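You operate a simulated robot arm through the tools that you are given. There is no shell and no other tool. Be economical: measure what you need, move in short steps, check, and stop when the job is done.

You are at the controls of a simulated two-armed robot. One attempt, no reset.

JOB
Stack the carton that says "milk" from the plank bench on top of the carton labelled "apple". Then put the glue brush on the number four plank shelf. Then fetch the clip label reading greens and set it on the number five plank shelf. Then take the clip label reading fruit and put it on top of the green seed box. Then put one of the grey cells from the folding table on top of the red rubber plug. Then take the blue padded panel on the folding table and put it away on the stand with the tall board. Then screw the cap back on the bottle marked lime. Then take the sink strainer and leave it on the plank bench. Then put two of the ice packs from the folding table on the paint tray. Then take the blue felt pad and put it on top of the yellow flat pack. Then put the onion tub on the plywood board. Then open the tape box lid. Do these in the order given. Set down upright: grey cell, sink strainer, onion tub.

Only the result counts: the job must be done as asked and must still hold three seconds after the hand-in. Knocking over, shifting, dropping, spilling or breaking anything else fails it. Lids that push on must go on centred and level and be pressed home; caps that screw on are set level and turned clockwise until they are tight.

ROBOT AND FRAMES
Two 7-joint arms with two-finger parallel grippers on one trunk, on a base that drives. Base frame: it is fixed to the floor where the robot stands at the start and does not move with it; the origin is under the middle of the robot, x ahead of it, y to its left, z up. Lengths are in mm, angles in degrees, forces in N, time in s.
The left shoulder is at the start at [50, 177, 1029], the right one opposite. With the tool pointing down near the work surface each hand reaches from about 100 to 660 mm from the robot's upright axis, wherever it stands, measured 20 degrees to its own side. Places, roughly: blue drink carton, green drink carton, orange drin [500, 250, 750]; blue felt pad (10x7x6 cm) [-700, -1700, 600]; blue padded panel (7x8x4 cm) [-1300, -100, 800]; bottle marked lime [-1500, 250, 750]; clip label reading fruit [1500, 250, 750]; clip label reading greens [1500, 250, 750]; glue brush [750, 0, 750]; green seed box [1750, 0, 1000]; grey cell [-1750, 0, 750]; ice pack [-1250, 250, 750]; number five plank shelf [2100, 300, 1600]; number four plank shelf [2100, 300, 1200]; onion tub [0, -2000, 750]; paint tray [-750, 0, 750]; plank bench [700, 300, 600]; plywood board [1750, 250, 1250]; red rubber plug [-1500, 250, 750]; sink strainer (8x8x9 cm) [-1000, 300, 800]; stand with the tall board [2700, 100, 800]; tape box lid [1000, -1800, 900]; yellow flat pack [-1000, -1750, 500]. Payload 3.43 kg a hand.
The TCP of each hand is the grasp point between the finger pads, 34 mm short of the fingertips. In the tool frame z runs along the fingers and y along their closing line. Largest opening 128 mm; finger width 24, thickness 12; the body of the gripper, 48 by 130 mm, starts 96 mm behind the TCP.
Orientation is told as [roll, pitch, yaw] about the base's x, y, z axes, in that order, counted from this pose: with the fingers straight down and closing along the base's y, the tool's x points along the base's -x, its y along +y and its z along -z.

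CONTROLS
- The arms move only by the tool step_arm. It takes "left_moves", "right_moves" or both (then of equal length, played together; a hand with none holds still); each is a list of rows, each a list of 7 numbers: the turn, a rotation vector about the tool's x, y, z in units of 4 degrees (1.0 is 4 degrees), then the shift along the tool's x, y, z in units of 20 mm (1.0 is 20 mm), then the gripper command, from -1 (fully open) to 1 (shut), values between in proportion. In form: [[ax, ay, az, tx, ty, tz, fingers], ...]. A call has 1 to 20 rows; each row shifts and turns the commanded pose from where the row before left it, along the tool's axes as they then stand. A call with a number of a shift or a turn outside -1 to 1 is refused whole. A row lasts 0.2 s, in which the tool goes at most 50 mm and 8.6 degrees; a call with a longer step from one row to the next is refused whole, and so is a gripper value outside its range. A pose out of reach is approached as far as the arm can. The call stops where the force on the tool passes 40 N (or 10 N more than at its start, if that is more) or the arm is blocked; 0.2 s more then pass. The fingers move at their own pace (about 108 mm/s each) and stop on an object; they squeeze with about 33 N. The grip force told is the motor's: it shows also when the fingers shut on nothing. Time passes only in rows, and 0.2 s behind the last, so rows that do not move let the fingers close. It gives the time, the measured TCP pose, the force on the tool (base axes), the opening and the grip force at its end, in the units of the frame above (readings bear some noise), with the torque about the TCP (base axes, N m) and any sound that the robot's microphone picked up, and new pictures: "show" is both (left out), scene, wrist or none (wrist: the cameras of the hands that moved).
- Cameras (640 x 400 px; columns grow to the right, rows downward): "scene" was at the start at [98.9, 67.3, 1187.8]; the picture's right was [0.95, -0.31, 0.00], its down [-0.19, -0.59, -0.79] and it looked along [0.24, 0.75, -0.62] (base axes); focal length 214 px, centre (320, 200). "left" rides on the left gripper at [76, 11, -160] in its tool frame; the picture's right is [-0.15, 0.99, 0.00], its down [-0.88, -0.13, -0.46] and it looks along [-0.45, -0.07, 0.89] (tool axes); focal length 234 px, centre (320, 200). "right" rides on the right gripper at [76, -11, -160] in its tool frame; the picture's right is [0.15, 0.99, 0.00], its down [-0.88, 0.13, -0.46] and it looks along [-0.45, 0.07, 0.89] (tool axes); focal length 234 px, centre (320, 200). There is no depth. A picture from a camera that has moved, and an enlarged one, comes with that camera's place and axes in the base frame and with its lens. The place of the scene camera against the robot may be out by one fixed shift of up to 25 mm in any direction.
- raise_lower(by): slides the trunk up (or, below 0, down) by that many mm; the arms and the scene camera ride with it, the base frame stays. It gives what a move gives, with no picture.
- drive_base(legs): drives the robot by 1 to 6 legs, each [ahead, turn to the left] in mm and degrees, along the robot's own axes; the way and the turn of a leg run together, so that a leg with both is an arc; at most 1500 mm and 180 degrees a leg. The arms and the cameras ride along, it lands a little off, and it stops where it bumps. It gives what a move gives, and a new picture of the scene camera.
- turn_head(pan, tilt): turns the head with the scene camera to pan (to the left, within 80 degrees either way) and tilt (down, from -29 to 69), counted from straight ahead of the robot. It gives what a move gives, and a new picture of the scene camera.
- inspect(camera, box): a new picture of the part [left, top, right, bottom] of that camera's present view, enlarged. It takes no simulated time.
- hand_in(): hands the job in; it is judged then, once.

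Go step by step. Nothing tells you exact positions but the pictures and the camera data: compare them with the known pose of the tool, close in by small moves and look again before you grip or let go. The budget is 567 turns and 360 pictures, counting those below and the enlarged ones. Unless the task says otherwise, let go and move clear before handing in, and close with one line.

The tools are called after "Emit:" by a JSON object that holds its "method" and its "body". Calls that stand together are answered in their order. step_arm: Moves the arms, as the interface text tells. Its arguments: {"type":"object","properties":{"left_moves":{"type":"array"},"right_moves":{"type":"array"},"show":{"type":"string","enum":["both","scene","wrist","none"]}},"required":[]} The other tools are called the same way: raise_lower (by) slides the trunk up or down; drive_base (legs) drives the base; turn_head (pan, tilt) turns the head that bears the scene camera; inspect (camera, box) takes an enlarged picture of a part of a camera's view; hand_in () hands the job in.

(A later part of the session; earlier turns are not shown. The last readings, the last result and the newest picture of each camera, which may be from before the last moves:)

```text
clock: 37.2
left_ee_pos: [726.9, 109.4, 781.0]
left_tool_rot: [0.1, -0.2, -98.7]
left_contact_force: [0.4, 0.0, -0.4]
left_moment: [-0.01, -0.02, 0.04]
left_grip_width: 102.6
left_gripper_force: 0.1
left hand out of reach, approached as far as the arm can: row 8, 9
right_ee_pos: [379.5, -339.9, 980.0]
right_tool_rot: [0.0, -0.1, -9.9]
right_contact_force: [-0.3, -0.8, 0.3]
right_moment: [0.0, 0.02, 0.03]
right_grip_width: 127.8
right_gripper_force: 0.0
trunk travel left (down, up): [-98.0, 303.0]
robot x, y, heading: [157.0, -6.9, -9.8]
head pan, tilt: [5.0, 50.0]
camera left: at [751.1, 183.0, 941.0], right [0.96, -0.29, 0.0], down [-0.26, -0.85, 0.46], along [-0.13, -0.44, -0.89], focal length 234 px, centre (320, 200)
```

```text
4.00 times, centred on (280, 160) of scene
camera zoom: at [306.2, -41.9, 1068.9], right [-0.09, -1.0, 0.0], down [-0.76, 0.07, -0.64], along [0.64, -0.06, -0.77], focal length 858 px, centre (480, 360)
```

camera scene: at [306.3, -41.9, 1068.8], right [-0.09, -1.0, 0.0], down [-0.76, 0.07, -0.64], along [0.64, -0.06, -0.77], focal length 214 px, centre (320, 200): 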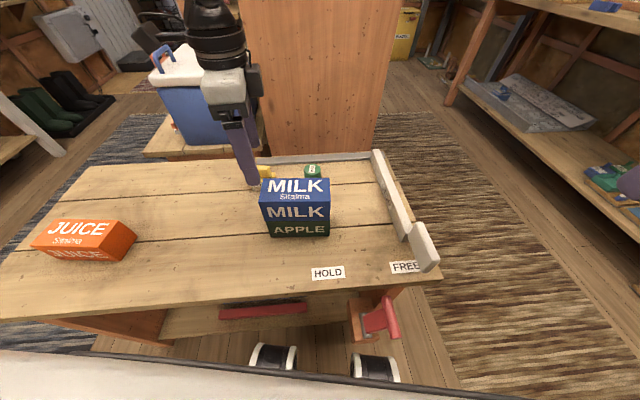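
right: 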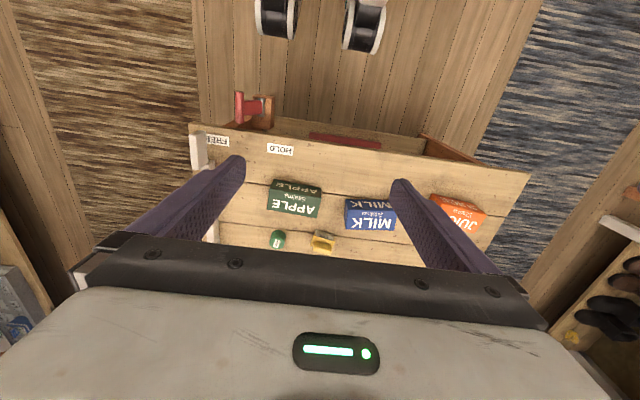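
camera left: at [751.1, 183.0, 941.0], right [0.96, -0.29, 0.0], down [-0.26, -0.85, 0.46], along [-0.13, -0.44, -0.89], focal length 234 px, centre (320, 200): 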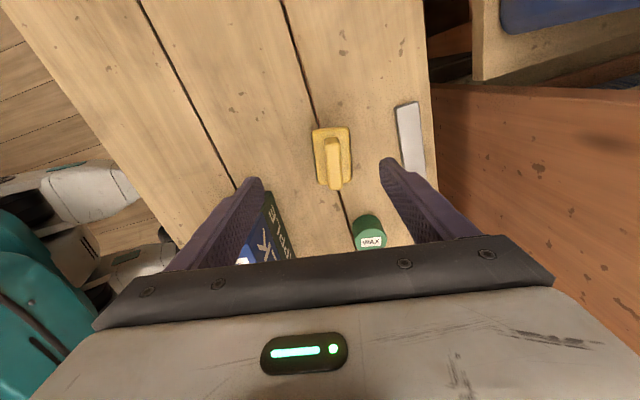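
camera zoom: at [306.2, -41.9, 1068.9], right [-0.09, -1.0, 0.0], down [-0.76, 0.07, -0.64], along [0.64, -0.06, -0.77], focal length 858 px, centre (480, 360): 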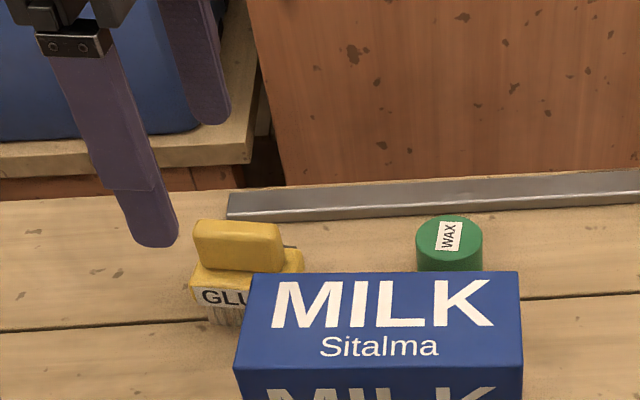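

The reach at this yaw runs out short of the brush. I rotate the hand to close along the brush's length (natural yaw), where the reach is larger.

Emit:
{"method": "step_arm", "body": {"left_moves": [[0, 0, -1, 0, 0, -0.2, -1], [0, 0, -1, 0, 0, -0.2, -1], [0, 0, -1, 0, 0, -0.2, -1], [0, 0, -1, 0, 0, -0.2, -1], [0, 0, -1, 0, 0, -0.2, -1], [0, 0, -1, 0, 0, -0.2, -1], [0, 0, -1, 0, 0, -0.2, -1], [0, 0, -1, 0, 0, -0.2, -1], [0, 0, -1, 0, 0, -0.2, -1], [0, 0, -1, 0, 0, -0.2, -1], [0, 0, -1, 0, 0, 0, -1], [0, 0, -1, 0, 0, 0, -1], [0, 0, -1, 0, 0, 0, -1], [0, 0, -1, 0, 0, 0, -1], [0, 0, -1, 0, 0, 0, -1], [0, 0, -1, 0, 0, 0, -1], [0, 0, -1, 0, 0, 0, -1], [0, 0, -1, 0, 0, 0, -1], [0, 0, -1, 0, 0, 0, -1], [0, 0, -1, 0, 0, 0, -1]], "show": "none"}}

Emit:
{"method": "step_arm", "body": {"left_moves": [[0, 0, -0.85, 0, 0, 0, -1], [0, 0, -0.85, 0, 0, 0, -1], [0, 0, -0.85, 0, 0, 0, -1]], "show": "wrist"}}

```text
clock: 41.4
left_ee_pos: [727.3, 109.2, 821.5]
left_tool_rot: [-0.1, -0.2, -18.7]
left_contact_force: [-0.1, -0.2, -0.3]
left_moment: [0.03, 0.0, 0.0]
left_grip_width: 127.8
left_gripper_force: 0.0
right_ee_pos: [379.7, -340.1, 979.0]
right_tool_rot: [0.0, 0.0, -9.9]
right_contact_force: [-0.3, -0.1, 0.7]
right_moment: [-0.01, -0.02, -0.02]
right_grip_width: 127.8
right_gripper_force: 0.0
trunk travel left (down, up): [-98.0, 303.0]
robot x, y, heading: [157.3, -6.8, -10.3]
head pan, tilt: [5.0, 50.0]
```

```text
clock: 42.2
left_ee_pos: [727.3, 110.1, 822.1]
left_tool_rot: [-0.1, -0.3, -8.5]
left_contact_force: [-0.4, -0.5, -0.3]
left_moment: [0.0, 0.04, 0.01]
left_grip_width: 128.0
left_gripper_force: 0.0
right_ee_pos: [378.8, -339.9, 978.9]
right_tool_rot: [0.0, 0.0, -9.8]
right_contact_force: [0.2, 0.7, 0.1]
right_moment: [-0.02, 0.06, 0.0]
right_grip_width: 128.1
right_gripper_force: 0.0
trunk travel left (down, up): [-98.0, 303.0]
robot x, y, heading: [157.0, -6.3, -9.9]
head pan, tilt: [5.0, 50.0]
camera left: at [654.2, 132.5, 981.4], right [0.29, 0.96, 0.0], down [0.85, -0.26, 0.46], along [0.44, -0.14, -0.89], focal length 234 px, centre (320, 200)
```

left: 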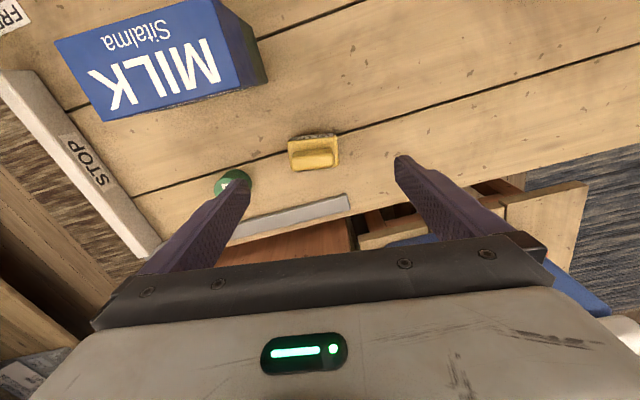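

Emit:
{"method": "step_arm", "body": {"left_moves": [[0, 0, 0, -0.47, -0.54, 0.5, -1], [0, 0, 0, 0, 0, 0.9, -1], [0, 0, 0, 0, 0, 0.9, -1], [0, 0, 0, 0, 0, 0.9, -1], [0, 0, 0, 0, 0, 0.9, -1], [0, 0, 0, 0, 0, 0.9, -1]], "show": "wrist"}}

Emit:
{"method": "inspect", "body": {"camera": "scene", "box": [200, 110, 360, 210]}}

```text
clock: 43.6
left_ee_pos: [720.2, 114.2, 721.9]
left_tool_rot: [-0.1, -0.2, -8.7]
left_contact_force: [0.3, -0.2, -0.1]
left_moment: [0.03, 0.0, 0.02]
left_grip_width: 127.9
left_gripper_force: 0.1
left hand out of reach, approached as far as the arm can: row 1, 5, 6
right_ee_pos: [379.9, -338.9, 978.6]
right_tool_rot: [-0.1, 0.1, -10.0]
right_contact_force: [0.2, 0.1, -0.2]
right_moment: [0.0, 0.0, 0.0]
right_grip_width: 127.7
right_gripper_force: 0.2
trunk travel left (down, up): [-98.0, 303.0]
robot x, y, heading: [158.4, -9.7, -9.9]
head pan, tilt: [5.0, 50.0]
camera left: at [648.3, 136.3, 881.0], right [0.29, 0.96, 0.0], down [0.85, -0.26, 0.46], along [0.44, -0.14, -0.89], focal length 234 px, centre (320, 200)
```

left: 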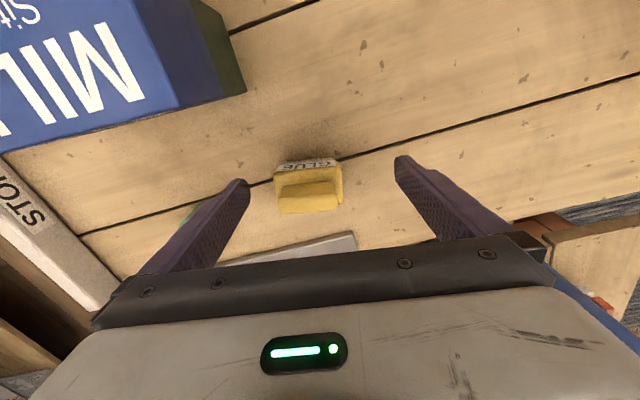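

```text
4.00 times, centred on (280, 160) of scene
camera zoom: at [306.2, -41.9, 1068.9], right [-0.09, -1.0, 0.0], down [-0.76, 0.07, -0.64], along [0.64, -0.06, -0.77], focal length 858 px, centre (480, 360)
```

zoom: 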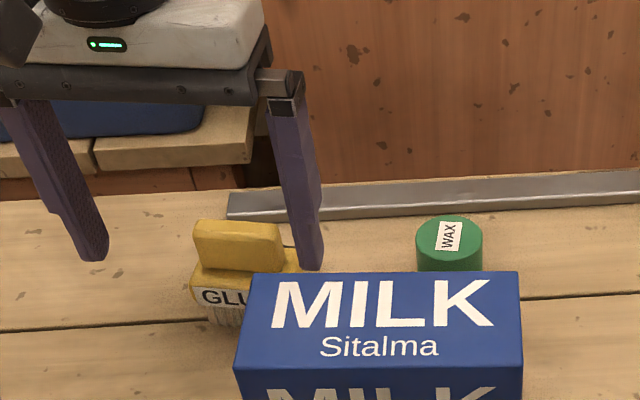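

At the reach limit again. I lift slightly and tilt the hand 24° forward about the closing line to gain reach.

Emit:
{"method": "step_arm", "body": {"left_moves": [[0, 0, 0, 0, 0, -1, -1], [0, 0, 0, 0, 0, -1, -1], [0, -1, 0, 0, 0, 0, -1], [0, -1, 0, 0, 0, 0, -1], [0, -1, 0, 0, 0, 0, -1], [0, -1, 0, 0, 0, 0, -1], [0, -1, 0, 0, 0, 0, -1], [0, -1, 0, 0, 0, 0, -1]], "show": "wrist"}}

```text
clock: 45.4
left_ee_pos: [721.1, 113.7, 762.4]
left_tool_rot: [-0.2, -24.1, -8.5]
left_contact_force: [0.2, 0.2, 0.0]
left_moment: [0.0, -0.02, -0.02]
left_grip_width: 128.0
left_gripper_force: 0.1
right_ee_pos: [379.3, -339.7, 978.6]
right_tool_rot: [0.1, 0.1, -10.0]
right_contact_force: [-0.1, -0.7, 0.3]
right_moment: [-0.01, 0.02, 0.0]
right_grip_width: 127.6
right_gripper_force: 0.0
trunk travel left (down, up): [-98.0, 303.0]
robot x, y, heading: [158.3, -7.6, -10.0]
head pan, tilt: [5.0, 50.0]
camera left: at [590.0, 144.8, 877.9], right [0.28, 0.96, 0.06], down [0.59, -0.22, 0.78], along [0.76, -0.18, -0.63], focal length 234 px, centre (320, 200)
```

left: 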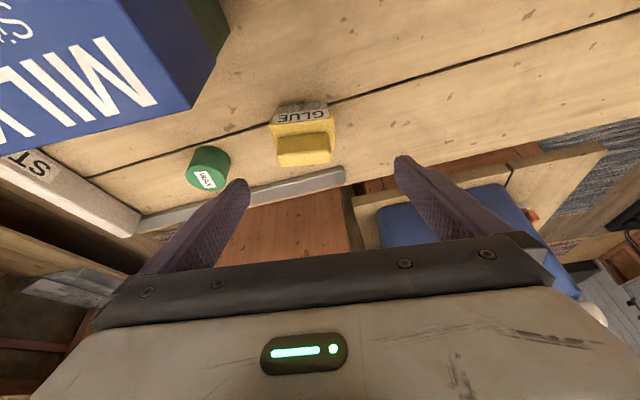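

Emit:
{"method": "step_arm", "body": {"left_moves": [[0, 0, 0, 0.22, -0.34, 0.4, -1], [0, 0, 0, 0.22, -0.34, 0.8, -1], [0, 0, 0, 0.22, 0, 0.9, -1], [0, 0, 0, 0.22, 0, 0.9, -1]], "show": "wrist"}}

Emit:
{"method": "inspect", "body": {"camera": "scene", "box": [200, 110, 360, 210]}}

```text
clock: 46.4
left_ee_pos: [727.1, 98.4, 700.1]
left_tool_rot: [-0.1, -24.0, -8.5]
left_contact_force: [-0.1, 0.5, -0.8]
left_moment: [-0.04, -0.02, 0.0]
left_grip_width: 128.1
left_gripper_force: 0.0
right_ee_pos: [380.1, -339.2, 979.3]
right_tool_rot: [0.0, 0.0, -9.9]
right_contact_force: [-0.8, 0.0, 0.3]
right_moment: [0.0, -0.02, -0.02]
right_grip_width: 128.0
right_gripper_force: 0.0
trunk travel left (down, up): [-98.0, 303.0]
robot x, y, heading: [158.3, -8.3, -10.0]
head pan, tilt: [5.0, 50.0]
camera left: at [597.2, 129.3, 814.9], right [0.28, 0.96, 0.06], down [0.59, -0.22, 0.78], along [0.76, -0.18, -0.63], focal length 234 px, centre (320, 200)
```

left: 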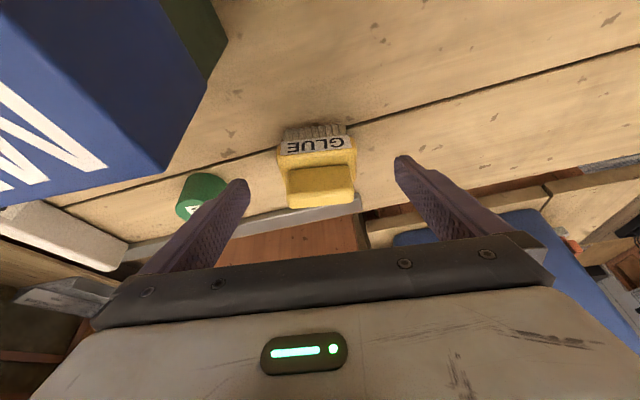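

```text
4.00 times, centred on (280, 160) of scene
camera zoom: at [306.2, -41.9, 1068.9], right [-0.09, -1.0, 0.0], down [-0.76, 0.07, -0.64], along [0.64, -0.06, -0.77], focal length 858 px, centre (480, 360)
```

zoom: 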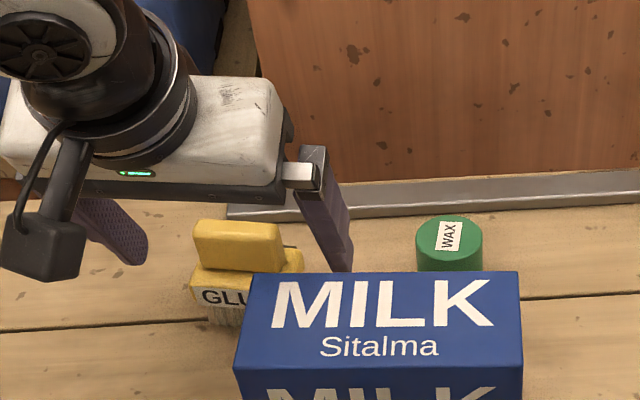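

Emit:
{"method": "step_arm", "body": {"left_moves": [[0, 0, 0, 0.18, 0, 0.9, -1], [0, 0, 0, 0.18, 0, 0.9, -1], [0, 0, 0, 0, 0, 0, 0], [0, 0, 0, 0, 0, 0, 0.4], [0, 0, 0, 0, 0, 0, 1], [0, 0, 0, 0, 0, 0, 1]]}}

```text
clock: 47.8
left_ee_pos: [735.1, 98.4, 664.8]
left_tool_rot: [-0.1, -24.1, -8.5]
left_contact_force: [0.7, -1.6, 1.5]
left_moment: [-0.12, -0.03, -0.03]
left_grip_width: 69.8
left_gripper_force: 33.2
right_ee_pos: [379.5, -339.1, 979.0]
right_tool_rot: [0.0, 0.0, -9.9]
right_contact_force: [-0.3, -0.2, 0.6]
right_moment: [0.02, 0.01, -0.03]
right_grip_width: 128.0
right_gripper_force: 0.1
trunk travel left (down, up): [-98.0, 303.0]
robot x, y, heading: [156.0, -6.8, -10.1]
head pan, tilt: [5.0, 50.0]
camera scene: at [306.1, -42.0, 1068.9], right [-0.09, -1.0, 0.0], down [-0.76, 0.07, -0.64], along [0.64, -0.06, -0.77], focal length 214 px, centre (320, 200)
camera left: at [605.2, 128.6, 779.5], right [0.28, 0.96, 0.06], down [0.59, -0.22, 0.78], along [0.76, -0.18, -0.63], focal length 234 px, centre (320, 200)
```

scene: 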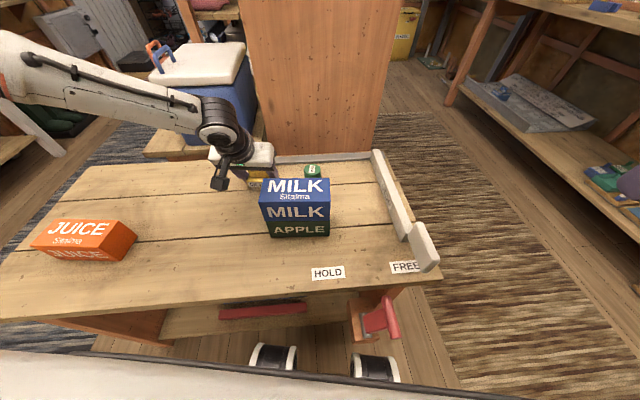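
left: 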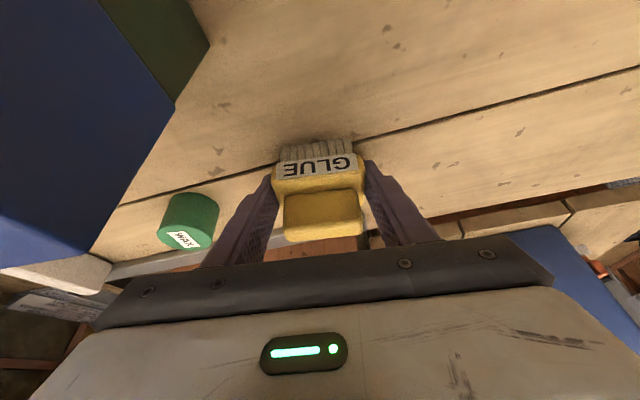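

Brush gripped. I raise the trunk to lift it, back away, and look around.

Emit:
{"method": "raise_lower", "body": {"by": 150}}

Emit:
{"method": "drive_base", "body": {"legs": [[-350, 0]]}}

Emit:
{"method": "turn_head", "body": {"pan": 25, "tilt": 12}}

```text
clock: 49.6
left_ee_pos: [736.2, 98.2, 814.3]
left_tool_rot: [-0.2, -23.9, -8.5]
left_contact_force: [0.3, 0.1, -1.4]
left_moment: [-0.02, 0.0, 0.02]
left_grip_width: 69.1
left_gripper_force: 32.9
right_ee_pos: [379.8, -339.8, 1129.7]
right_tool_rot: [0.0, 0.1, -9.9]
right_contact_force: [0.5, 0.4, -0.1]
right_moment: [-0.01, 0.02, 0.02]
right_grip_width: 127.9
right_gripper_force: 0.0
trunk travel left (down, up): [-248.0, 153.0]
robot x, y, heading: [159.2, -12.9, -10.0]
head pan, tilt: [5.0, 50.0]
```

```text
clock: 51.9
left_ee_pos: [394.1, 156.3, 814.2]
left_tool_rot: [-0.1, -24.0, -8.7]
left_contact_force: [0.1, 0.3, -0.1]
left_moment: [0.0, -0.01, -0.02]
left_grip_width: 69.3
left_gripper_force: 33.0
right_ee_pos: [35.6, -279.5, 1128.5]
right_tool_rot: [0.0, -0.1, -10.0]
right_contact_force: [-0.4, 0.4, -1.3]
right_moment: [0.03, -0.05, -0.04]
right_grip_width: 128.0
right_gripper_force: 0.0
trunk travel left (down, up): [-248.0, 153.0]
robot x, y, heading: [-187.2, 47.0, -10.1]
head pan, tilt: [5.0, 50.0]
camera scene: at [-36.6, 18.3, 1218.9], right [-0.09, -1.0, 0.0], down [-0.76, 0.07, -0.64], along [0.64, -0.06, -0.77], focal length 214 px, centre (320, 200)
```

scene: 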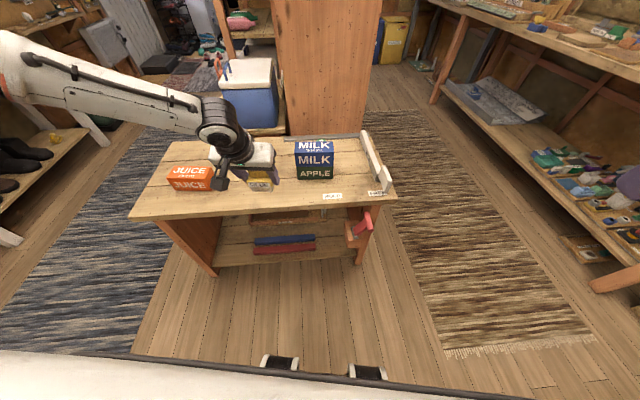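

```text
clock: 52.9
left_ee_pos: [392.2, 154.6, 813.9]
left_tool_rot: [-0.1, -24.1, -8.8]
left_contact_force: [0.3, 0.8, -1.2]
left_moment: [-0.01, -0.03, -0.02]
left_grip_width: 69.1
left_gripper_force: 32.9
right_ee_pos: [35.6, -278.5, 1128.5]
right_tool_rot: [0.0, 0.0, -10.0]
right_contact_force: [0.4, 0.2, -0.6]
right_moment: [0.04, -0.03, 0.01]
right_grip_width: 127.7
right_gripper_force: 0.0
trunk travel left (down, up): [-248.0, 153.0]
robot x, y, heading: [-180.3, 51.1, -10.4]
head pan, tilt: [25.0, 12.0]
camera scene: at [-22.8, 49.0, 1277.4], right [0.26, -0.97, 0.0], down [-0.2, -0.05, -0.98], along [0.95, 0.25, -0.21], focal length 214 px, centre (320, 200)
```

scene: 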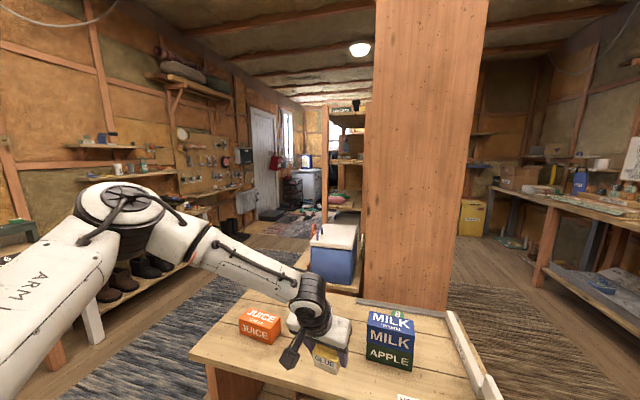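

The rack is behind the post. I drive around the left side of the bench and look at it.

Emit:
{"method": "drive_base", "body": {"legs": [[0, 80], [1050, 0], [0, -70], [900, 0]]}}

Emit:
{"method": "turn_head", "body": {"pan": -40, "tilt": 5}}

```text
clock: 69.1
left_ee_pos: [1659.9, 1177.8, 813.2]
left_tool_rot: [-0.1, -23.9, -0.6]
left_contact_force: [0.2, 0.9, -1.9]
left_moment: [0.01, -0.01, 0.01]
left_grip_width: 69.5
left_gripper_force: 33.1
right_ee_pos: [1370.2, 696.0, 1130.3]
right_tool_rot: [0.1, 0.0, -1.9]
right_contact_force: [0.3, 0.6, 0.2]
right_moment: [-0.02, 0.04, 0.03]
right_grip_width: 127.9
right_gripper_force: 0.0
trunk travel left (down, up): [-248.0, 153.0]
robot x, y, heading: [1103.7, 991.4, -1.7]
head pan, tilt: [25.0, 12.0]
camera scene: at [1262.1, 1011.7, 1277.4], right [0.39, -0.92, 0.0], down [-0.19, -0.08, -0.98], along [0.9, 0.38, -0.21], focal length 214 px, centre (320, 200)
```

scene: 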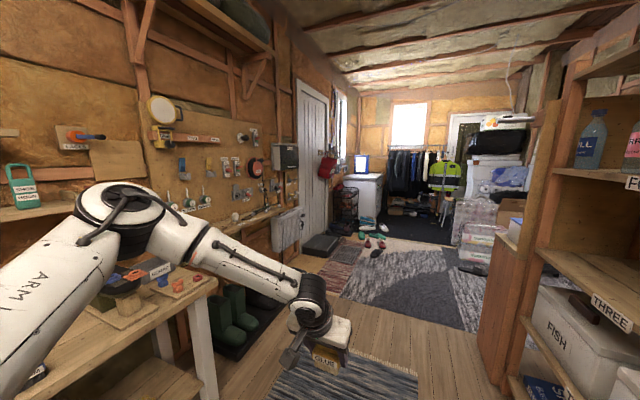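

```text
clock: 70.5
left_ee_pos: [1662.1, 1178.1, 813.6]
left_tool_rot: [-0.1, -24.1, -0.5]
left_contact_force: [0.5, -0.2, -0.9]
left_moment: [0.02, 0.02, 0.04]
left_grip_width: 69.5
left_gripper_force: 32.8
right_ee_pos: [1368.5, 695.1, 1129.5]
right_tool_rot: [0.0, 0.0, -1.8]
right_contact_force: [0.7, 0.1, -0.3]
right_moment: [-0.04, -0.04, -0.02]
right_grip_width: 128.2
right_gripper_force: 0.1
trunk travel left (down, up): [-248.0, 153.0]
robot x, y, heading: [1102.8, 991.8, -2.1]
head pan, tilt: [-40.0, 5.0]
camera scene: at [1244.5, 913.9, 1288.8], right [-0.67, -0.74, 0.0], down [-0.07, 0.06, -1.0], along [0.74, -0.66, -0.09], focal length 214 px, centre (320, 200)
```

scene: 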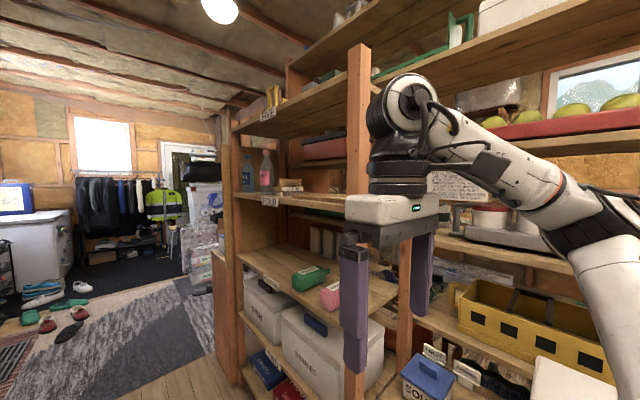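

The rack faces +y with its front near y≈430; shelves FOUR and FIVE are in its far section. I pull the left arm in, then drive to face it.

Emit:
{"method": "step_arm", "body": {"left_moves": [[0, 0, 0, 0.88, 0, -0.6, 1], [0, 0, 0, 0.88, 0, -0.6, 1], [0, 0, 0, 0.88, 0, -0.6, 1], [0, 0, 0, 0.88, 0, -0.6, 1], [0, 0, 0, 0.88, 0, -0.6, 1], [0, 0, 0, 0.88, 0, -0.6, 1], [0, 0, 0, 0.88, 0, -0.6, 1], [0, 0, 0, 0.88, 0, -0.6, 1], [0, 0, 0, 0.88, 0, -0.6, 1], [0, 0, 0, 0.88, 0, -0.6, 1], [0, 0, 0, 0.88, 0, -0.6, 1], [0, 0, 0, 0.88, 0, -0.6, 1]], "show": "none"}}

Emit:
{"method": "drive_base", "body": {"legs": [[850, 0], [0, -88]]}}

Emit:
{"method": "turn_head", "body": {"pan": 10, "tilt": 5}}

```text
clock: 73.1
left_ee_pos: [1474.3, 1162.6, 860.5]
left_tool_rot: [-0.1, -24.0, -0.5]
left_contact_force: [-0.5, -0.3, -0.7]
left_moment: [0.01, 0.05, 0.03]
left_grip_width: 69.3
left_gripper_force: 33.1
left hand out of reach, approached as far as the arm can: row 9, 10, 11, 12
right_ee_pos: [1369.4, 694.4, 1129.1]
right_tool_rot: [0.0, 0.0, -1.8]
right_contact_force: [-0.8, -0.3, -0.4]
right_moment: [0.0, 0.0, 0.04]
right_grip_width: 128.1
right_gripper_force: 0.2
trunk travel left (down, up): [-248.0, 153.0]
robot x, y, heading: [1104.2, 992.0, -2.0]
head pan, tilt: [-40.0, 5.0]
```

```text
clock: 75.6
left_ee_pos: [1834.1, 1150.9, 868.1]
left_tool_rot: [-0.2, -24.5, -0.7]
left_contact_force: [-0.9, 0.0, -0.9]
left_moment: [-0.02, 0.0, -0.02]
left_grip_width: 69.0
left_gripper_force: 33.0
right_ee_pos: [1711.8, 681.2, 1141.7]
right_tool_rot: [1.7, -3.2, -2.9]
right_contact_force: [0.2, 0.2, 0.7]
right_moment: [0.01, 0.0, -0.01]
right_grip_width: 128.1
right_gripper_force: 0.1
trunk travel left (down, up): [-248.0, 153.0]
robot x, y, heading: [1473.6, 983.3, -3.9]
head pan, tilt: [-40.0, 5.0]
stopped in leg 1: the robot was blocked; the commanded pose is now the measured one
camera scene: at [1587.3, 904.9, 1292.5], right [-0.69, -0.72, -0.01], down [-0.04, 0.06, -1.0], along [0.72, -0.69, -0.07], focal length 214 px, centre (320, 200)
```

scene: 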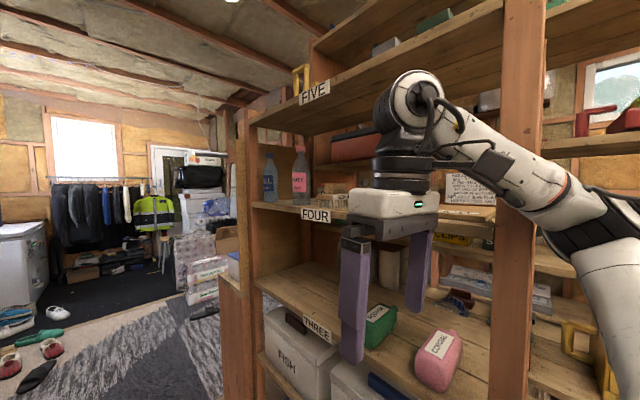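

```text
clock: 76.8
left_ee_pos: [1835.6, 1149.7, 868.6]
left_tool_rot: [-0.2, -24.9, -0.7]
left_contact_force: [-0.2, 0.9, -1.2]
left_moment: [0.01, 0.01, 0.01]
left_grip_width: 69.2
left_gripper_force: 32.9
right_ee_pos: [1711.7, 681.5, 1142.9]
right_tool_rot: [1.8, -3.6, -2.9]
right_contact_force: [0.0, 0.1, -0.8]
right_moment: [-0.05, 0.01, -0.02]
right_grip_width: 128.2
right_gripper_force: 0.1
trunk travel left (down, up): [-248.0, 153.0]
robot x, y, heading: [1476.4, 981.5, -3.9]
head pan, tilt: [10.0, 5.0]
camera scene: at [1611.5, 978.0, 1292.6], right [0.11, -0.99, 0.01], down [-0.06, -0.01, -1.0], along [0.99, 0.11, -0.06], focal length 214 px, centre (320, 200)
```

scene: 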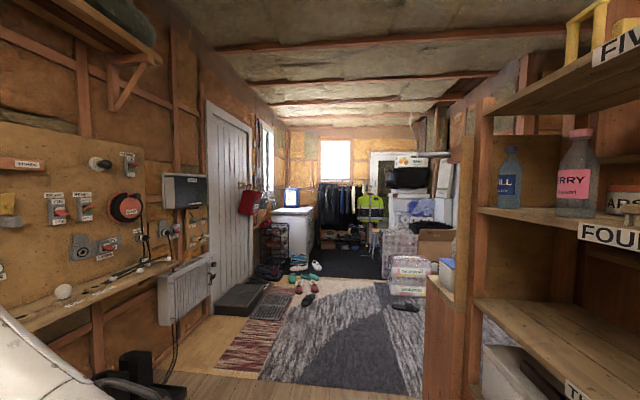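

The robot bumped something low. I look down ahead.

Emit:
{"method": "turn_head", "body": {"pan": 0, "tilt": 60}}

Emit:
{"method": "turn_head", "body": {"pan": 50, "tilt": 50}}

```text
clock: 78.0
left_ee_pos: [1835.0, 1149.8, 868.4]
left_tool_rot: [-0.2, -24.9, -0.7]
left_contact_force: [0.5, 0.3, -2.2]
left_moment: [0.02, -0.02, 0.04]
left_grip_width: 69.3
left_gripper_force: 33.0
right_ee_pos: [1711.7, 680.7, 1142.3]
right_tool_rot: [1.6, -3.6, -2.9]
right_contact_force: [-0.1, -0.1, -0.4]
right_moment: [-0.02, 0.02, -0.02]
right_grip_width: 128.2
right_gripper_force: 0.1
trunk travel left (down, up): [-248.0, 153.0]
robot x, y, heading: [1478.2, 981.3, -3.7]
head pan, tilt: [0.0, 60.0]
camera scene: at [1588.9, 962.7, 1209.7], right [-0.07, -1.0, 0.0], down [-0.85, 0.05, -0.52], along [0.52, -0.04, -0.85], focal length 214 px, centre (320, 200)
```

scene: 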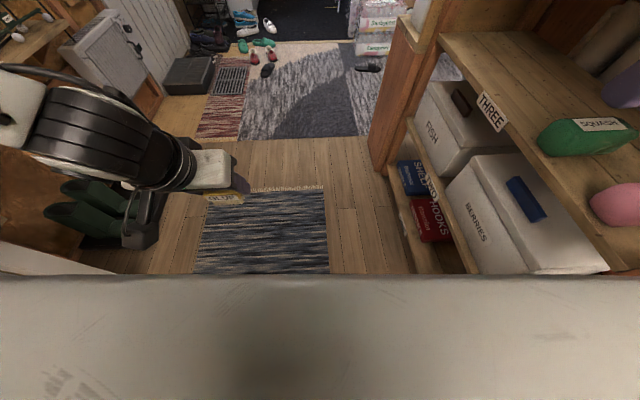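

```text
clock: 79.2
left_ee_pos: [1835.2, 1150.0, 869.0]
left_tool_rot: [0.0, -24.9, -0.6]
left_contact_force: [0.7, 0.3, -0.9]
left_moment: [0.02, 0.04, 0.01]
left_grip_width: 69.4
left_gripper_force: 32.7
right_ee_pos: [1711.1, 680.9, 1141.7]
right_tool_rot: [1.8, -3.6, -2.9]
right_contact_force: [-0.6, 0.3, 0.3]
right_moment: [0.0, -0.01, -0.02]
right_grip_width: 127.8
right_gripper_force: 0.1
trunk travel left (down, up): [-248.0, 153.0]
robot x, y, heading: [1474.9, 983.9, -3.6]
head pan, tilt: [50.0, 50.0]
camera scene: at [1575.4, 1022.2, 1221.7], right [0.72, -0.69, 0.02], down [-0.51, -0.56, -0.65], along [0.47, 0.46, -0.76], focal length 214 px, centre (320, 200)
```

scene: 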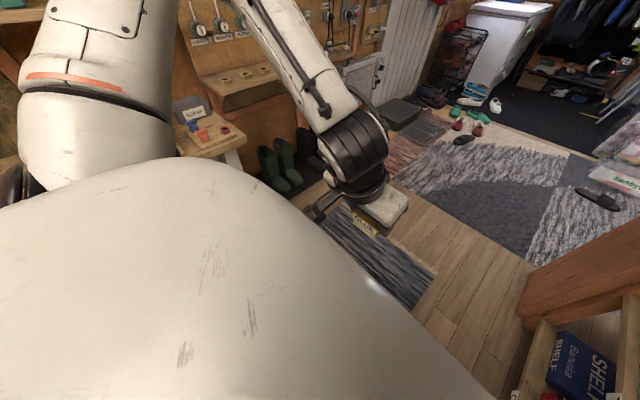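

The right arm's elbow probably hit a rack post. I back off, swing wider to the left and then face the rack.

Emit:
{"method": "drive_base", "body": {"legs": [[-200, 0]]}}

Emit:
{"method": "turn_head", "body": {"pan": -60, "tilt": 20}}

```text
clock: 80.8
left_ee_pos: [1651.1, 1159.5, 860.8]
left_tool_rot: [0.1, -23.6, -0.9]
left_contact_force: [-0.5, 1.0, -1.4]
left_moment: [0.04, -0.01, 0.01]
left_grip_width: 69.4
left_gripper_force: 32.7
right_ee_pos: [1536.7, 688.5, 1131.5]
right_tool_rot: [1.7, -1.4, -2.8]
right_contact_force: [-0.7, 0.2, 0.9]
right_moment: [0.01, -0.03, 0.02]
right_grip_width: 128.0
right_gripper_force: 0.0
trunk travel left (down, up): [-248.0, 153.0]
robot x, y, heading: [1275.3, 994.9, -3.3]
head pan, tilt: [50.0, 50.0]
camera scene: at [1401.8, 1030.9, 1218.9], right [0.73, -0.69, 0.0], down [-0.53, -0.56, -0.64], along [0.44, 0.47, -0.77], focal length 214 px, centre (320, 200)
```

scene: 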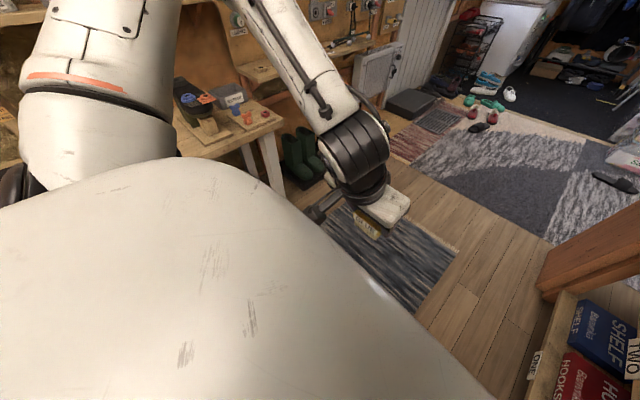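

```text
clock: 82.7
left_ee_pos: [1651.7, 1158.6, 860.0]
left_tool_rot: [0.1, -23.5, -0.8]
left_contact_force: [-0.6, 0.0, -1.6]
left_moment: [-0.06, 0.05, 0.01]
left_grip_width: 69.1
left_gripper_force: 32.7
right_ee_pos: [1537.5, 688.3, 1130.9]
right_tool_rot: [1.6, -1.5, -2.8]
right_contact_force: [0.5, 0.0, -0.4]
right_moment: [0.02, -0.02, 0.01]
right_grip_width: 127.9
right_gripper_force: 0.1
trunk travel left (down, up): [-248.0, 153.0]
robot x, y, heading: [1279.7, 992.6, -3.5]
head pan, tilt: [-60.0, 20.0]
camera scene: at [1391.1, 891.7, 1264.4], right [-0.89, -0.45, 0.0], down [-0.15, 0.31, -0.94], along [0.42, -0.84, -0.34], focal length 214 px, centre (320, 200)
```

scene: 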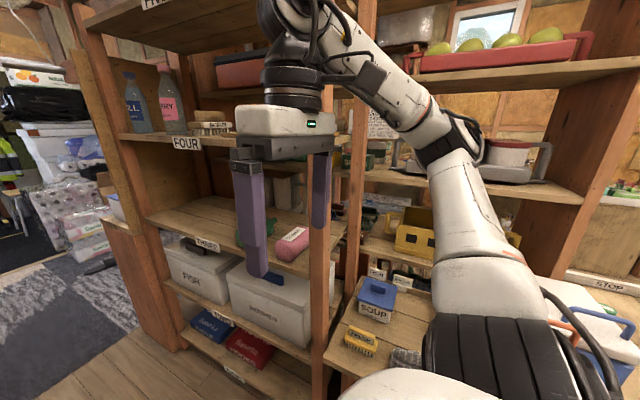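

Emit:
{"method": "drive_base", "body": {"legs": [[0, 30], [600, 0], [0, -116]]}}

Emit:
{"method": "turn_head", "body": {"pan": 0, "tilt": 5}}

```text
clock: 92.3
left_ee_pos: [2009.9, 901.3, 859.4]
left_tool_rot: [0.0, -23.5, -86.5]
left_contact_force: [0.3, 0.1, -0.8]
left_moment: [0.03, 0.04, 0.01]
left_grip_width: 69.2
left_gripper_force: 33.3
right_ee_pos: [1533.6, 980.8, 1131.9]
right_tool_rot: [1.5, -1.5, -88.3]
right_contact_force: [-0.1, -0.4, -0.3]
right_moment: [-0.02, -0.02, -0.01]
right_grip_width: 128.0
right_gripper_force: 0.1
trunk travel left (down, up): [-248.0, 153.0]
robot x, y, heading: [1815.1, 1265.6, -88.9]
head pan, tilt: [-60.0, 20.0]
camera scene: at [1740.0, 1130.4, 1264.4], right [-0.52, 0.86, 0.0], down [0.29, 0.18, -0.94], along [-0.81, -0.48, -0.34], focal length 214 px, centre (320, 200)
```

scene: 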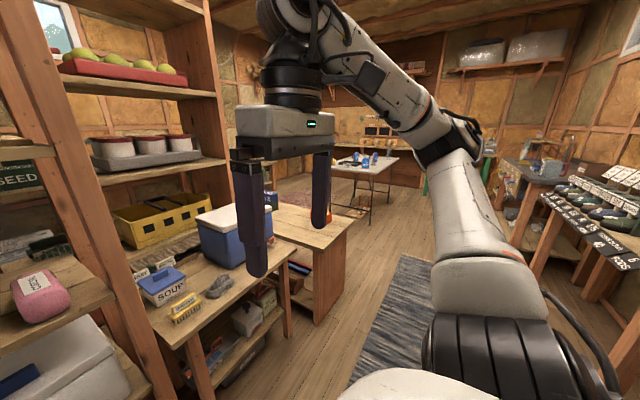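

```text
clock: 93.7
left_ee_pos: [2009.9, 901.0, 858.4]
left_tool_rot: [0.0, -23.5, -86.4]
left_contact_force: [0.0, -0.2, -1.1]
left_moment: [-0.03, 0.0, 0.0]
left_grip_width: 69.2
left_gripper_force: 32.7
right_ee_pos: [1531.5, 981.8, 1132.2]
right_tool_rot: [1.6, -1.5, -88.4]
right_contact_force: [-0.2, -0.1, -0.6]
right_moment: [-0.02, 0.03, 0.01]
right_grip_width: 128.1
right_gripper_force: 0.0
trunk travel left (down, up): [-248.0, 153.0]
robot x, y, heading: [1815.8, 1263.8, -89.0]
head pan, tilt: [0.0, 5.0]
camera scene: at [1821.4, 1086.5, 1288.8], right [-1.0, -0.02, 0.0], down [0.0, 0.09, -1.0], along [0.02, -1.0, -0.09], focal length 214 px, centre (320, 200)
```

scene: 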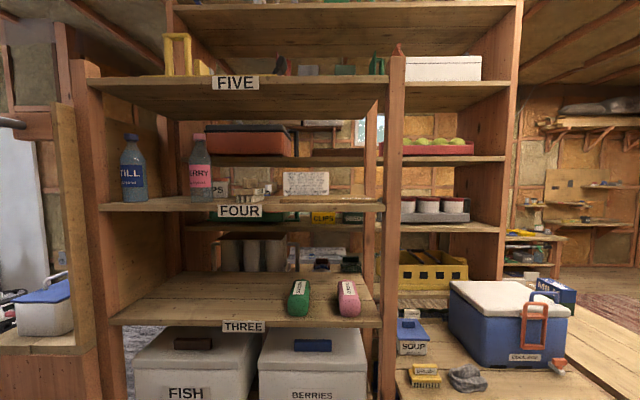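

Clear view of shelves THREE, FOUR, FIVE. I raise the trunk to see the tops of the shelves.

Emit:
{"method": "raise_lower", "body": {"by": 150}}

Emit:
{"method": "turn_head", "body": {"pan": 5, "tilt": 20}}

Emit:
{"method": "inspect", "body": {"camera": "scene", "box": [80, 100, 420, 312]}}

```text
clock: 95.4
left_ee_pos: [2010.4, 902.4, 1009.9]
left_tool_rot: [0.0, -23.6, -86.4]
left_contact_force: [1.0, 0.6, -1.4]
left_moment: [0.01, 0.01, -0.04]
left_grip_width: 69.1
left_gripper_force: 33.1
right_ee_pos: [1531.8, 980.4, 1282.3]
right_tool_rot: [1.6, -1.4, -88.3]
right_contact_force: [0.0, -0.4, 1.3]
right_moment: [0.0, -0.01, 0.04]
right_grip_width: 127.9
right_gripper_force: 0.1
trunk travel left (down, up): [-398.0, 3.0]
robot x, y, heading: [1816.9, 1261.7, -89.0]
head pan, tilt: [0.0, 5.0]
```

```text
clock: 96.2
left_ee_pos: [2010.0, 902.1, 1009.3]
left_tool_rot: [-0.1, -23.4, -86.6]
left_contact_force: [-0.5, 0.4, -0.5]
left_moment: [0.03, 0.0, 0.01]
left_grip_width: 69.3
left_gripper_force: 32.9
right_ee_pos: [1533.4, 981.4, 1281.3]
right_tool_rot: [1.6, -1.4, -88.4]
right_contact_force: [-0.3, -0.4, 0.5]
right_moment: [-0.02, 0.0, -0.01]
right_grip_width: 128.5
right_gripper_force: 0.1
trunk travel left (down, up): [-398.0, 3.0]
robot x, y, heading: [1816.3, 1263.8, -89.0]
head pan, tilt: [5.0, 20.0]
camera scene: at [1829.6, 1085.8, 1414.5], right [-0.99, -0.1, 0.0], down [-0.04, 0.34, -0.94], along [0.1, -0.93, -0.34], focal length 214 px, centre (320, 200)
```

scene: 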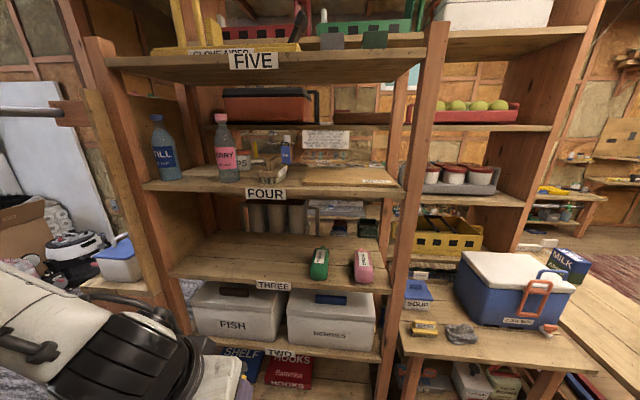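

```text
1.88 times, centred on (250, 206) of scene
camera zoom: at [1829.6, 1085.8, 1414.5], right [-0.99, -0.1, 0.0], down [-0.04, 0.34, -0.94], along [0.1, -0.93, -0.34], focal length 404 px, centre (452, 189)
```

zoom: 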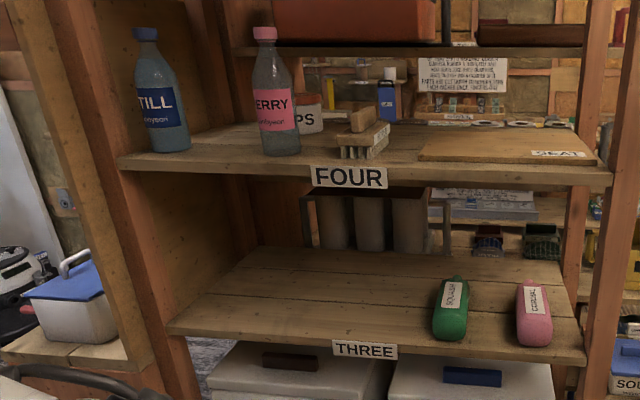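

Shelf FOUR has a good free gap between the blue and pink bottles (x≈2350). I shift the robot along +x to line up.

Emit:
{"method": "drive_base", "body": {"legs": [[0, 89], [320, 0], [0, -89]]}}

Emit:
{"method": "inspect", "body": {"camera": "scene", "box": [120, 60, 480, 285]}}

```text
clock: 105.9
left_ee_pos: [2325.9, 905.8, 1008.6]
left_tool_rot: [0.0, -23.4, -86.5]
left_contact_force: [-0.5, 0.0, -1.4]
left_moment: [0.03, 0.0, -0.02]
left_grip_width: 69.3
left_gripper_force: 32.6
right_ee_pos: [1847.3, 984.0, 1282.1]
right_tool_rot: [1.6, -1.4, -88.3]
right_contact_force: [0.2, 0.2, -0.1]
right_moment: [0.02, 0.0, 0.02]
right_grip_width: 128.0
right_gripper_force: 0.1
trunk travel left (down, up): [-398.0, 3.0]
robot x, y, heading: [2131.6, 1264.3, -88.9]
head pan, tilt: [5.0, 20.0]
camera scene: at [2144.6, 1088.7, 1414.5], right [-0.99, -0.1, 0.0], down [-0.04, 0.34, -0.94], along [0.1, -0.93, -0.34], focal length 214 px, centre (320, 200)
```

scene: 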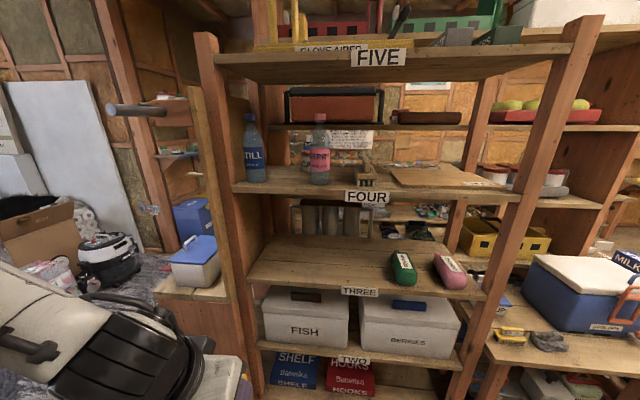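

```text
1.78 times, centred on (300, 172) of scene
camera zoom: at [2144.6, 1088.7, 1414.5], right [-0.99, -0.1, 0.0], down [-0.04, 0.34, -0.94], along [0.1, -0.93, -0.34], focal length 381 px, centre (356, 249)
```

zoom: 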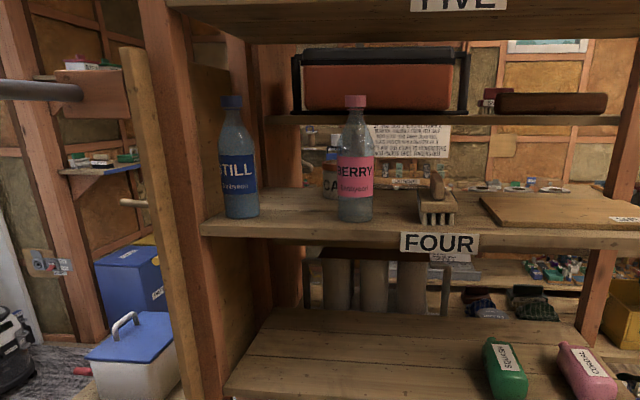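

Emit:
{"method": "step_arm", "body": {"left_moves": [[0, 0, 0, -0.41, 0, -0.95, 1], [0, 0, 0, -0.41, 0, -0.95, 1], [0, 0, 0, -0.41, 0, -0.95, 1], [0, 0, 0, -0.41, 0, -0.95, 1], [0, 0, 0, -0.41, 0, -0.95, 1], [0, 0, 0, -0.41, 0, -0.95, 1], [0, 0, 0, -0.41, 0, -0.95, 1], [0, 0, 0, -0.41, 0, -0.95, 1], [0, 0, 0, -0.41, 0, -0.95, 1], [0, 0, 0, -0.41, 0, -0.95, 1], [0, 0, 0, -0.41, 0, -0.95, 1], [0, 0, 0, -0.41, 0, -0.95, 1], [0, 0, 0, -0.41, 0, -0.95, 1], [0, 0, 0, -0.41, 0, -0.95, 1], [0, 0, 0, -0.41, 0, -0.95, 1]], "show": "scene"}}

```text
clock: 109.1
left_ee_pos: [2324.0, 906.8, 1321.5]
left_tool_rot: [0.2, -23.6, -86.4]
left_contact_force: [1.1, -0.4, -0.9]
left_moment: [0.0, 0.01, -0.01]
left_grip_width: 69.1
left_gripper_force: 33.3
right_ee_pos: [1847.6, 984.9, 1281.4]
right_tool_rot: [1.6, -1.5, -88.4]
right_contact_force: [-0.4, -0.8, -0.8]
right_moment: [0.0, 0.0, -0.01]
right_grip_width: 127.9
right_gripper_force: 0.0
trunk travel left (down, up): [-398.0, 3.0]
robot x, y, heading: [2131.3, 1265.9, -89.2]
head pan, tilt: [5.0, 20.0]
camera scene: at [2144.5, 1088.8, 1414.4], right [-0.99, -0.1, 0.0], down [-0.04, 0.34, -0.94], along [0.1, -0.93, -0.34], focal length 214 px, centre (320, 200)
```

scene: 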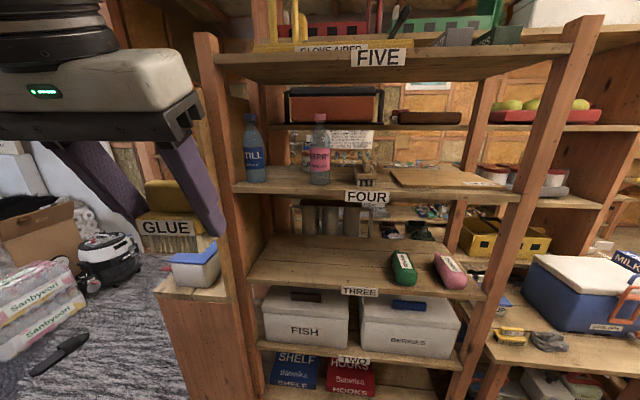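

Emit:
{"method": "drive_base", "body": {"legs": [[380, 0]]}}

Emit:
{"method": "inspect", "body": {"camera": "left", "box": [0, 0, 640, 400]}}

```text
clock: 111.5
left_ee_pos: [2330.0, 522.9, 1320.3]
left_tool_rot: [0.0, -23.5, -86.5]
left_contact_force: [0.1, -0.9, -2.0]
left_moment: [0.06, 0.0, 0.01]
left_grip_width: 69.4
left_gripper_force: 33.3
right_ee_pos: [1853.1, 601.3, 1283.8]
right_tool_rot: [1.6, -1.5, -88.4]
right_contact_force: [-0.3, -0.8, -0.7]
right_moment: [0.02, -0.04, 0.0]
right_grip_width: 127.9
right_gripper_force: 0.1
trunk travel left (down, up): [-398.0, 3.0]
robot x, y, heading: [2139.9, 882.9, -89.3]
head pan, tilt: [5.0, 20.0]
camera scene: at [2150.9, 705.5, 1414.4], right [-0.99, -0.1, 0.0], down [-0.04, 0.34, -0.94], along [0.1, -0.93, -0.34], focal length 214 px, centre (320, 200)
```

scene: 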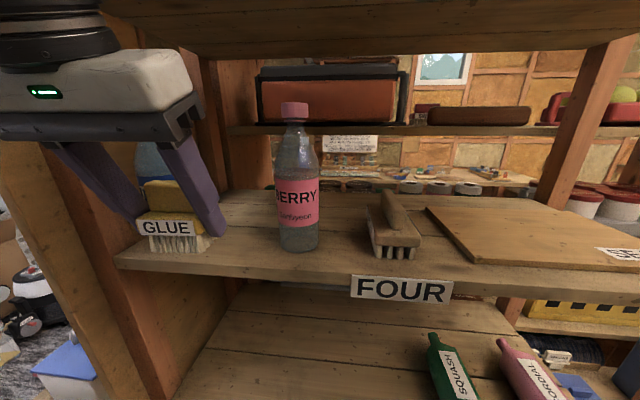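

```text
1.00 times, centred on (320, 200) of left
camera zoom: at [2334.1, 656.1, 1437.0], right [1.0, -0.07, 0.06], down [-0.09, -0.63, 0.77], along [-0.02, -0.77, -0.64], focal length 234 px, centre (320, 200)
```

zoom: 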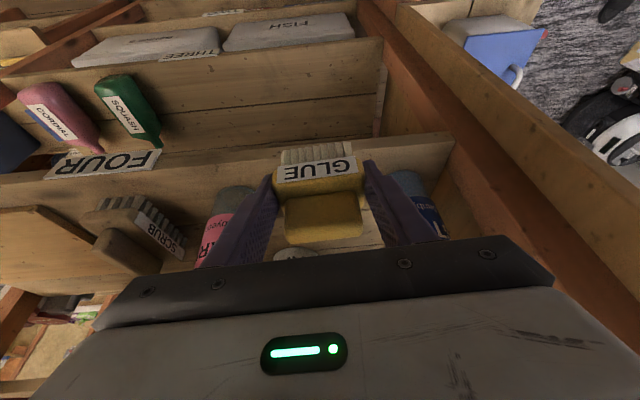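

Emit:
{"method": "inspect", "body": {"camera": "left", "box": [180, 110, 480, 297]}}

Emit:
{"method": "inspect", "body": {"camera": "scene", "box": [100, 130, 420, 330]}}

```text
2.13 times, centred on (330, 204) of left
camera zoom: at [2334.1, 656.1, 1437.0], right [1.0, -0.07, 0.06], down [-0.09, -0.63, 0.77], along [-0.02, -0.77, -0.64], focal length 500 px, centre (299, 192)
```

zoom: 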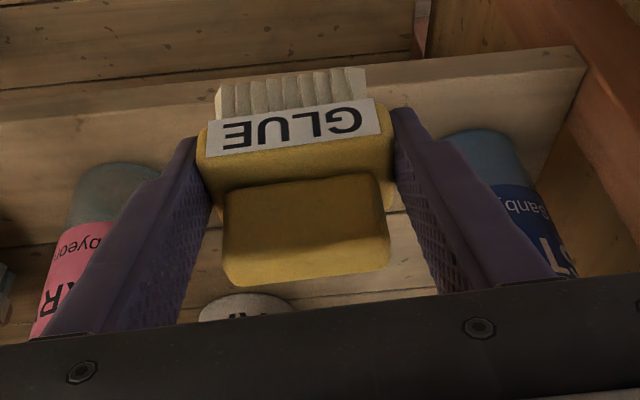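

```text
2.00 times, centred on (260, 230) of scene
camera zoom: at [2150.9, 705.5, 1414.4], right [-0.99, -0.1, 0.0], down [-0.04, 0.34, -0.94], along [0.1, -0.93, -0.34], focal length 429 px, centre (440, 140)
```

zoom: 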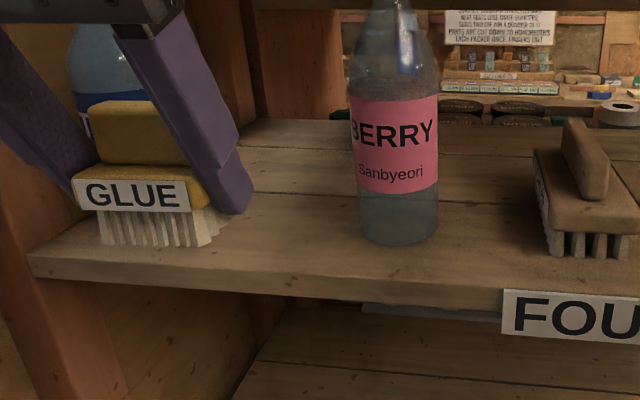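

The wrist view gives the bottles' centres at x≈2219 and 2439, the shelf front at y≈480, z≈1224. I move forward into the gap, then lower part way.

Emit:
{"method": "step_arm", "body": {"left_moves": [[0, 0, 0, -0.806, -0.05, 0.351, 1], [0, 0, 0, -0.806, -0.05, 0.351, 1], [0, 0, 0, -0.806, -0.05, 0.351, 1], [0, 0, 0, -0.806, -0.05, 0.351, 1], [0, 0, 0, -0.806, -0.05, 0.351, 1], [0, 0, 0, 0.27, 0, 0.61, 1], [0, 0, 0, 0.27, 0, 0.61, 1]], "show": "both"}}

```text
clock: 113.1
left_ee_pos: [2330.6, 433.4, 1294.0]
left_tool_rot: [0.1, -23.5, -86.5]
left_contact_force: [-0.1, 0.2, -0.8]
left_moment: [0.02, -0.02, -0.02]
left_grip_width: 69.3
left_gripper_force: 32.9
right_ee_pos: [1853.9, 600.1, 1282.2]
right_tool_rot: [1.6, -1.5, -88.5]
right_contact_force: [0.5, -0.3, 0.2]
right_moment: [-0.01, 0.0, 0.03]
right_grip_width: 127.8
right_gripper_force: 0.1
trunk travel left (down, up): [-398.0, 3.0]
robot x, y, heading: [2138.7, 885.3, -89.1]
head pan, tilt: [5.0, 20.0]
camera scene: at [2150.9, 705.7, 1414.4], right [-0.99, -0.1, 0.0], down [-0.04, 0.34, -0.94], along [0.1, -0.93, -0.34], focal length 214 px, centre (320, 200)
camera left: at [2334.2, 567.5, 1410.7], right [1.0, -0.07, 0.06], down [-0.09, -0.63, 0.77], along [-0.02, -0.77, -0.64], focal length 234 px, centre (320, 200)
```

scene: 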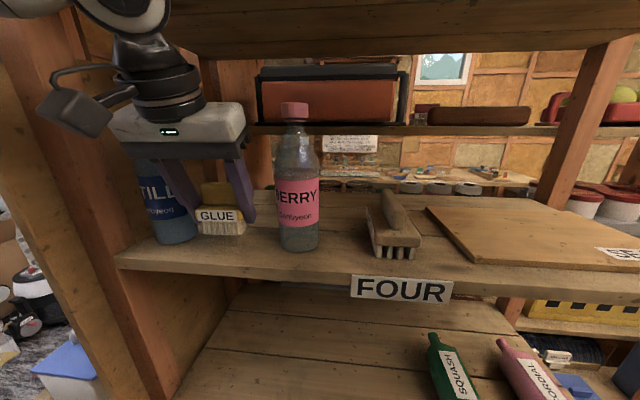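
left: 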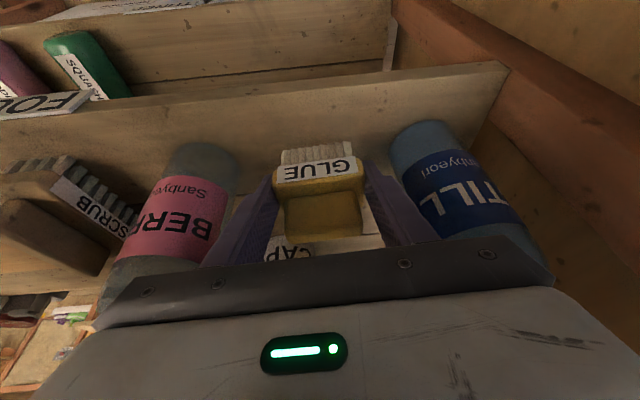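

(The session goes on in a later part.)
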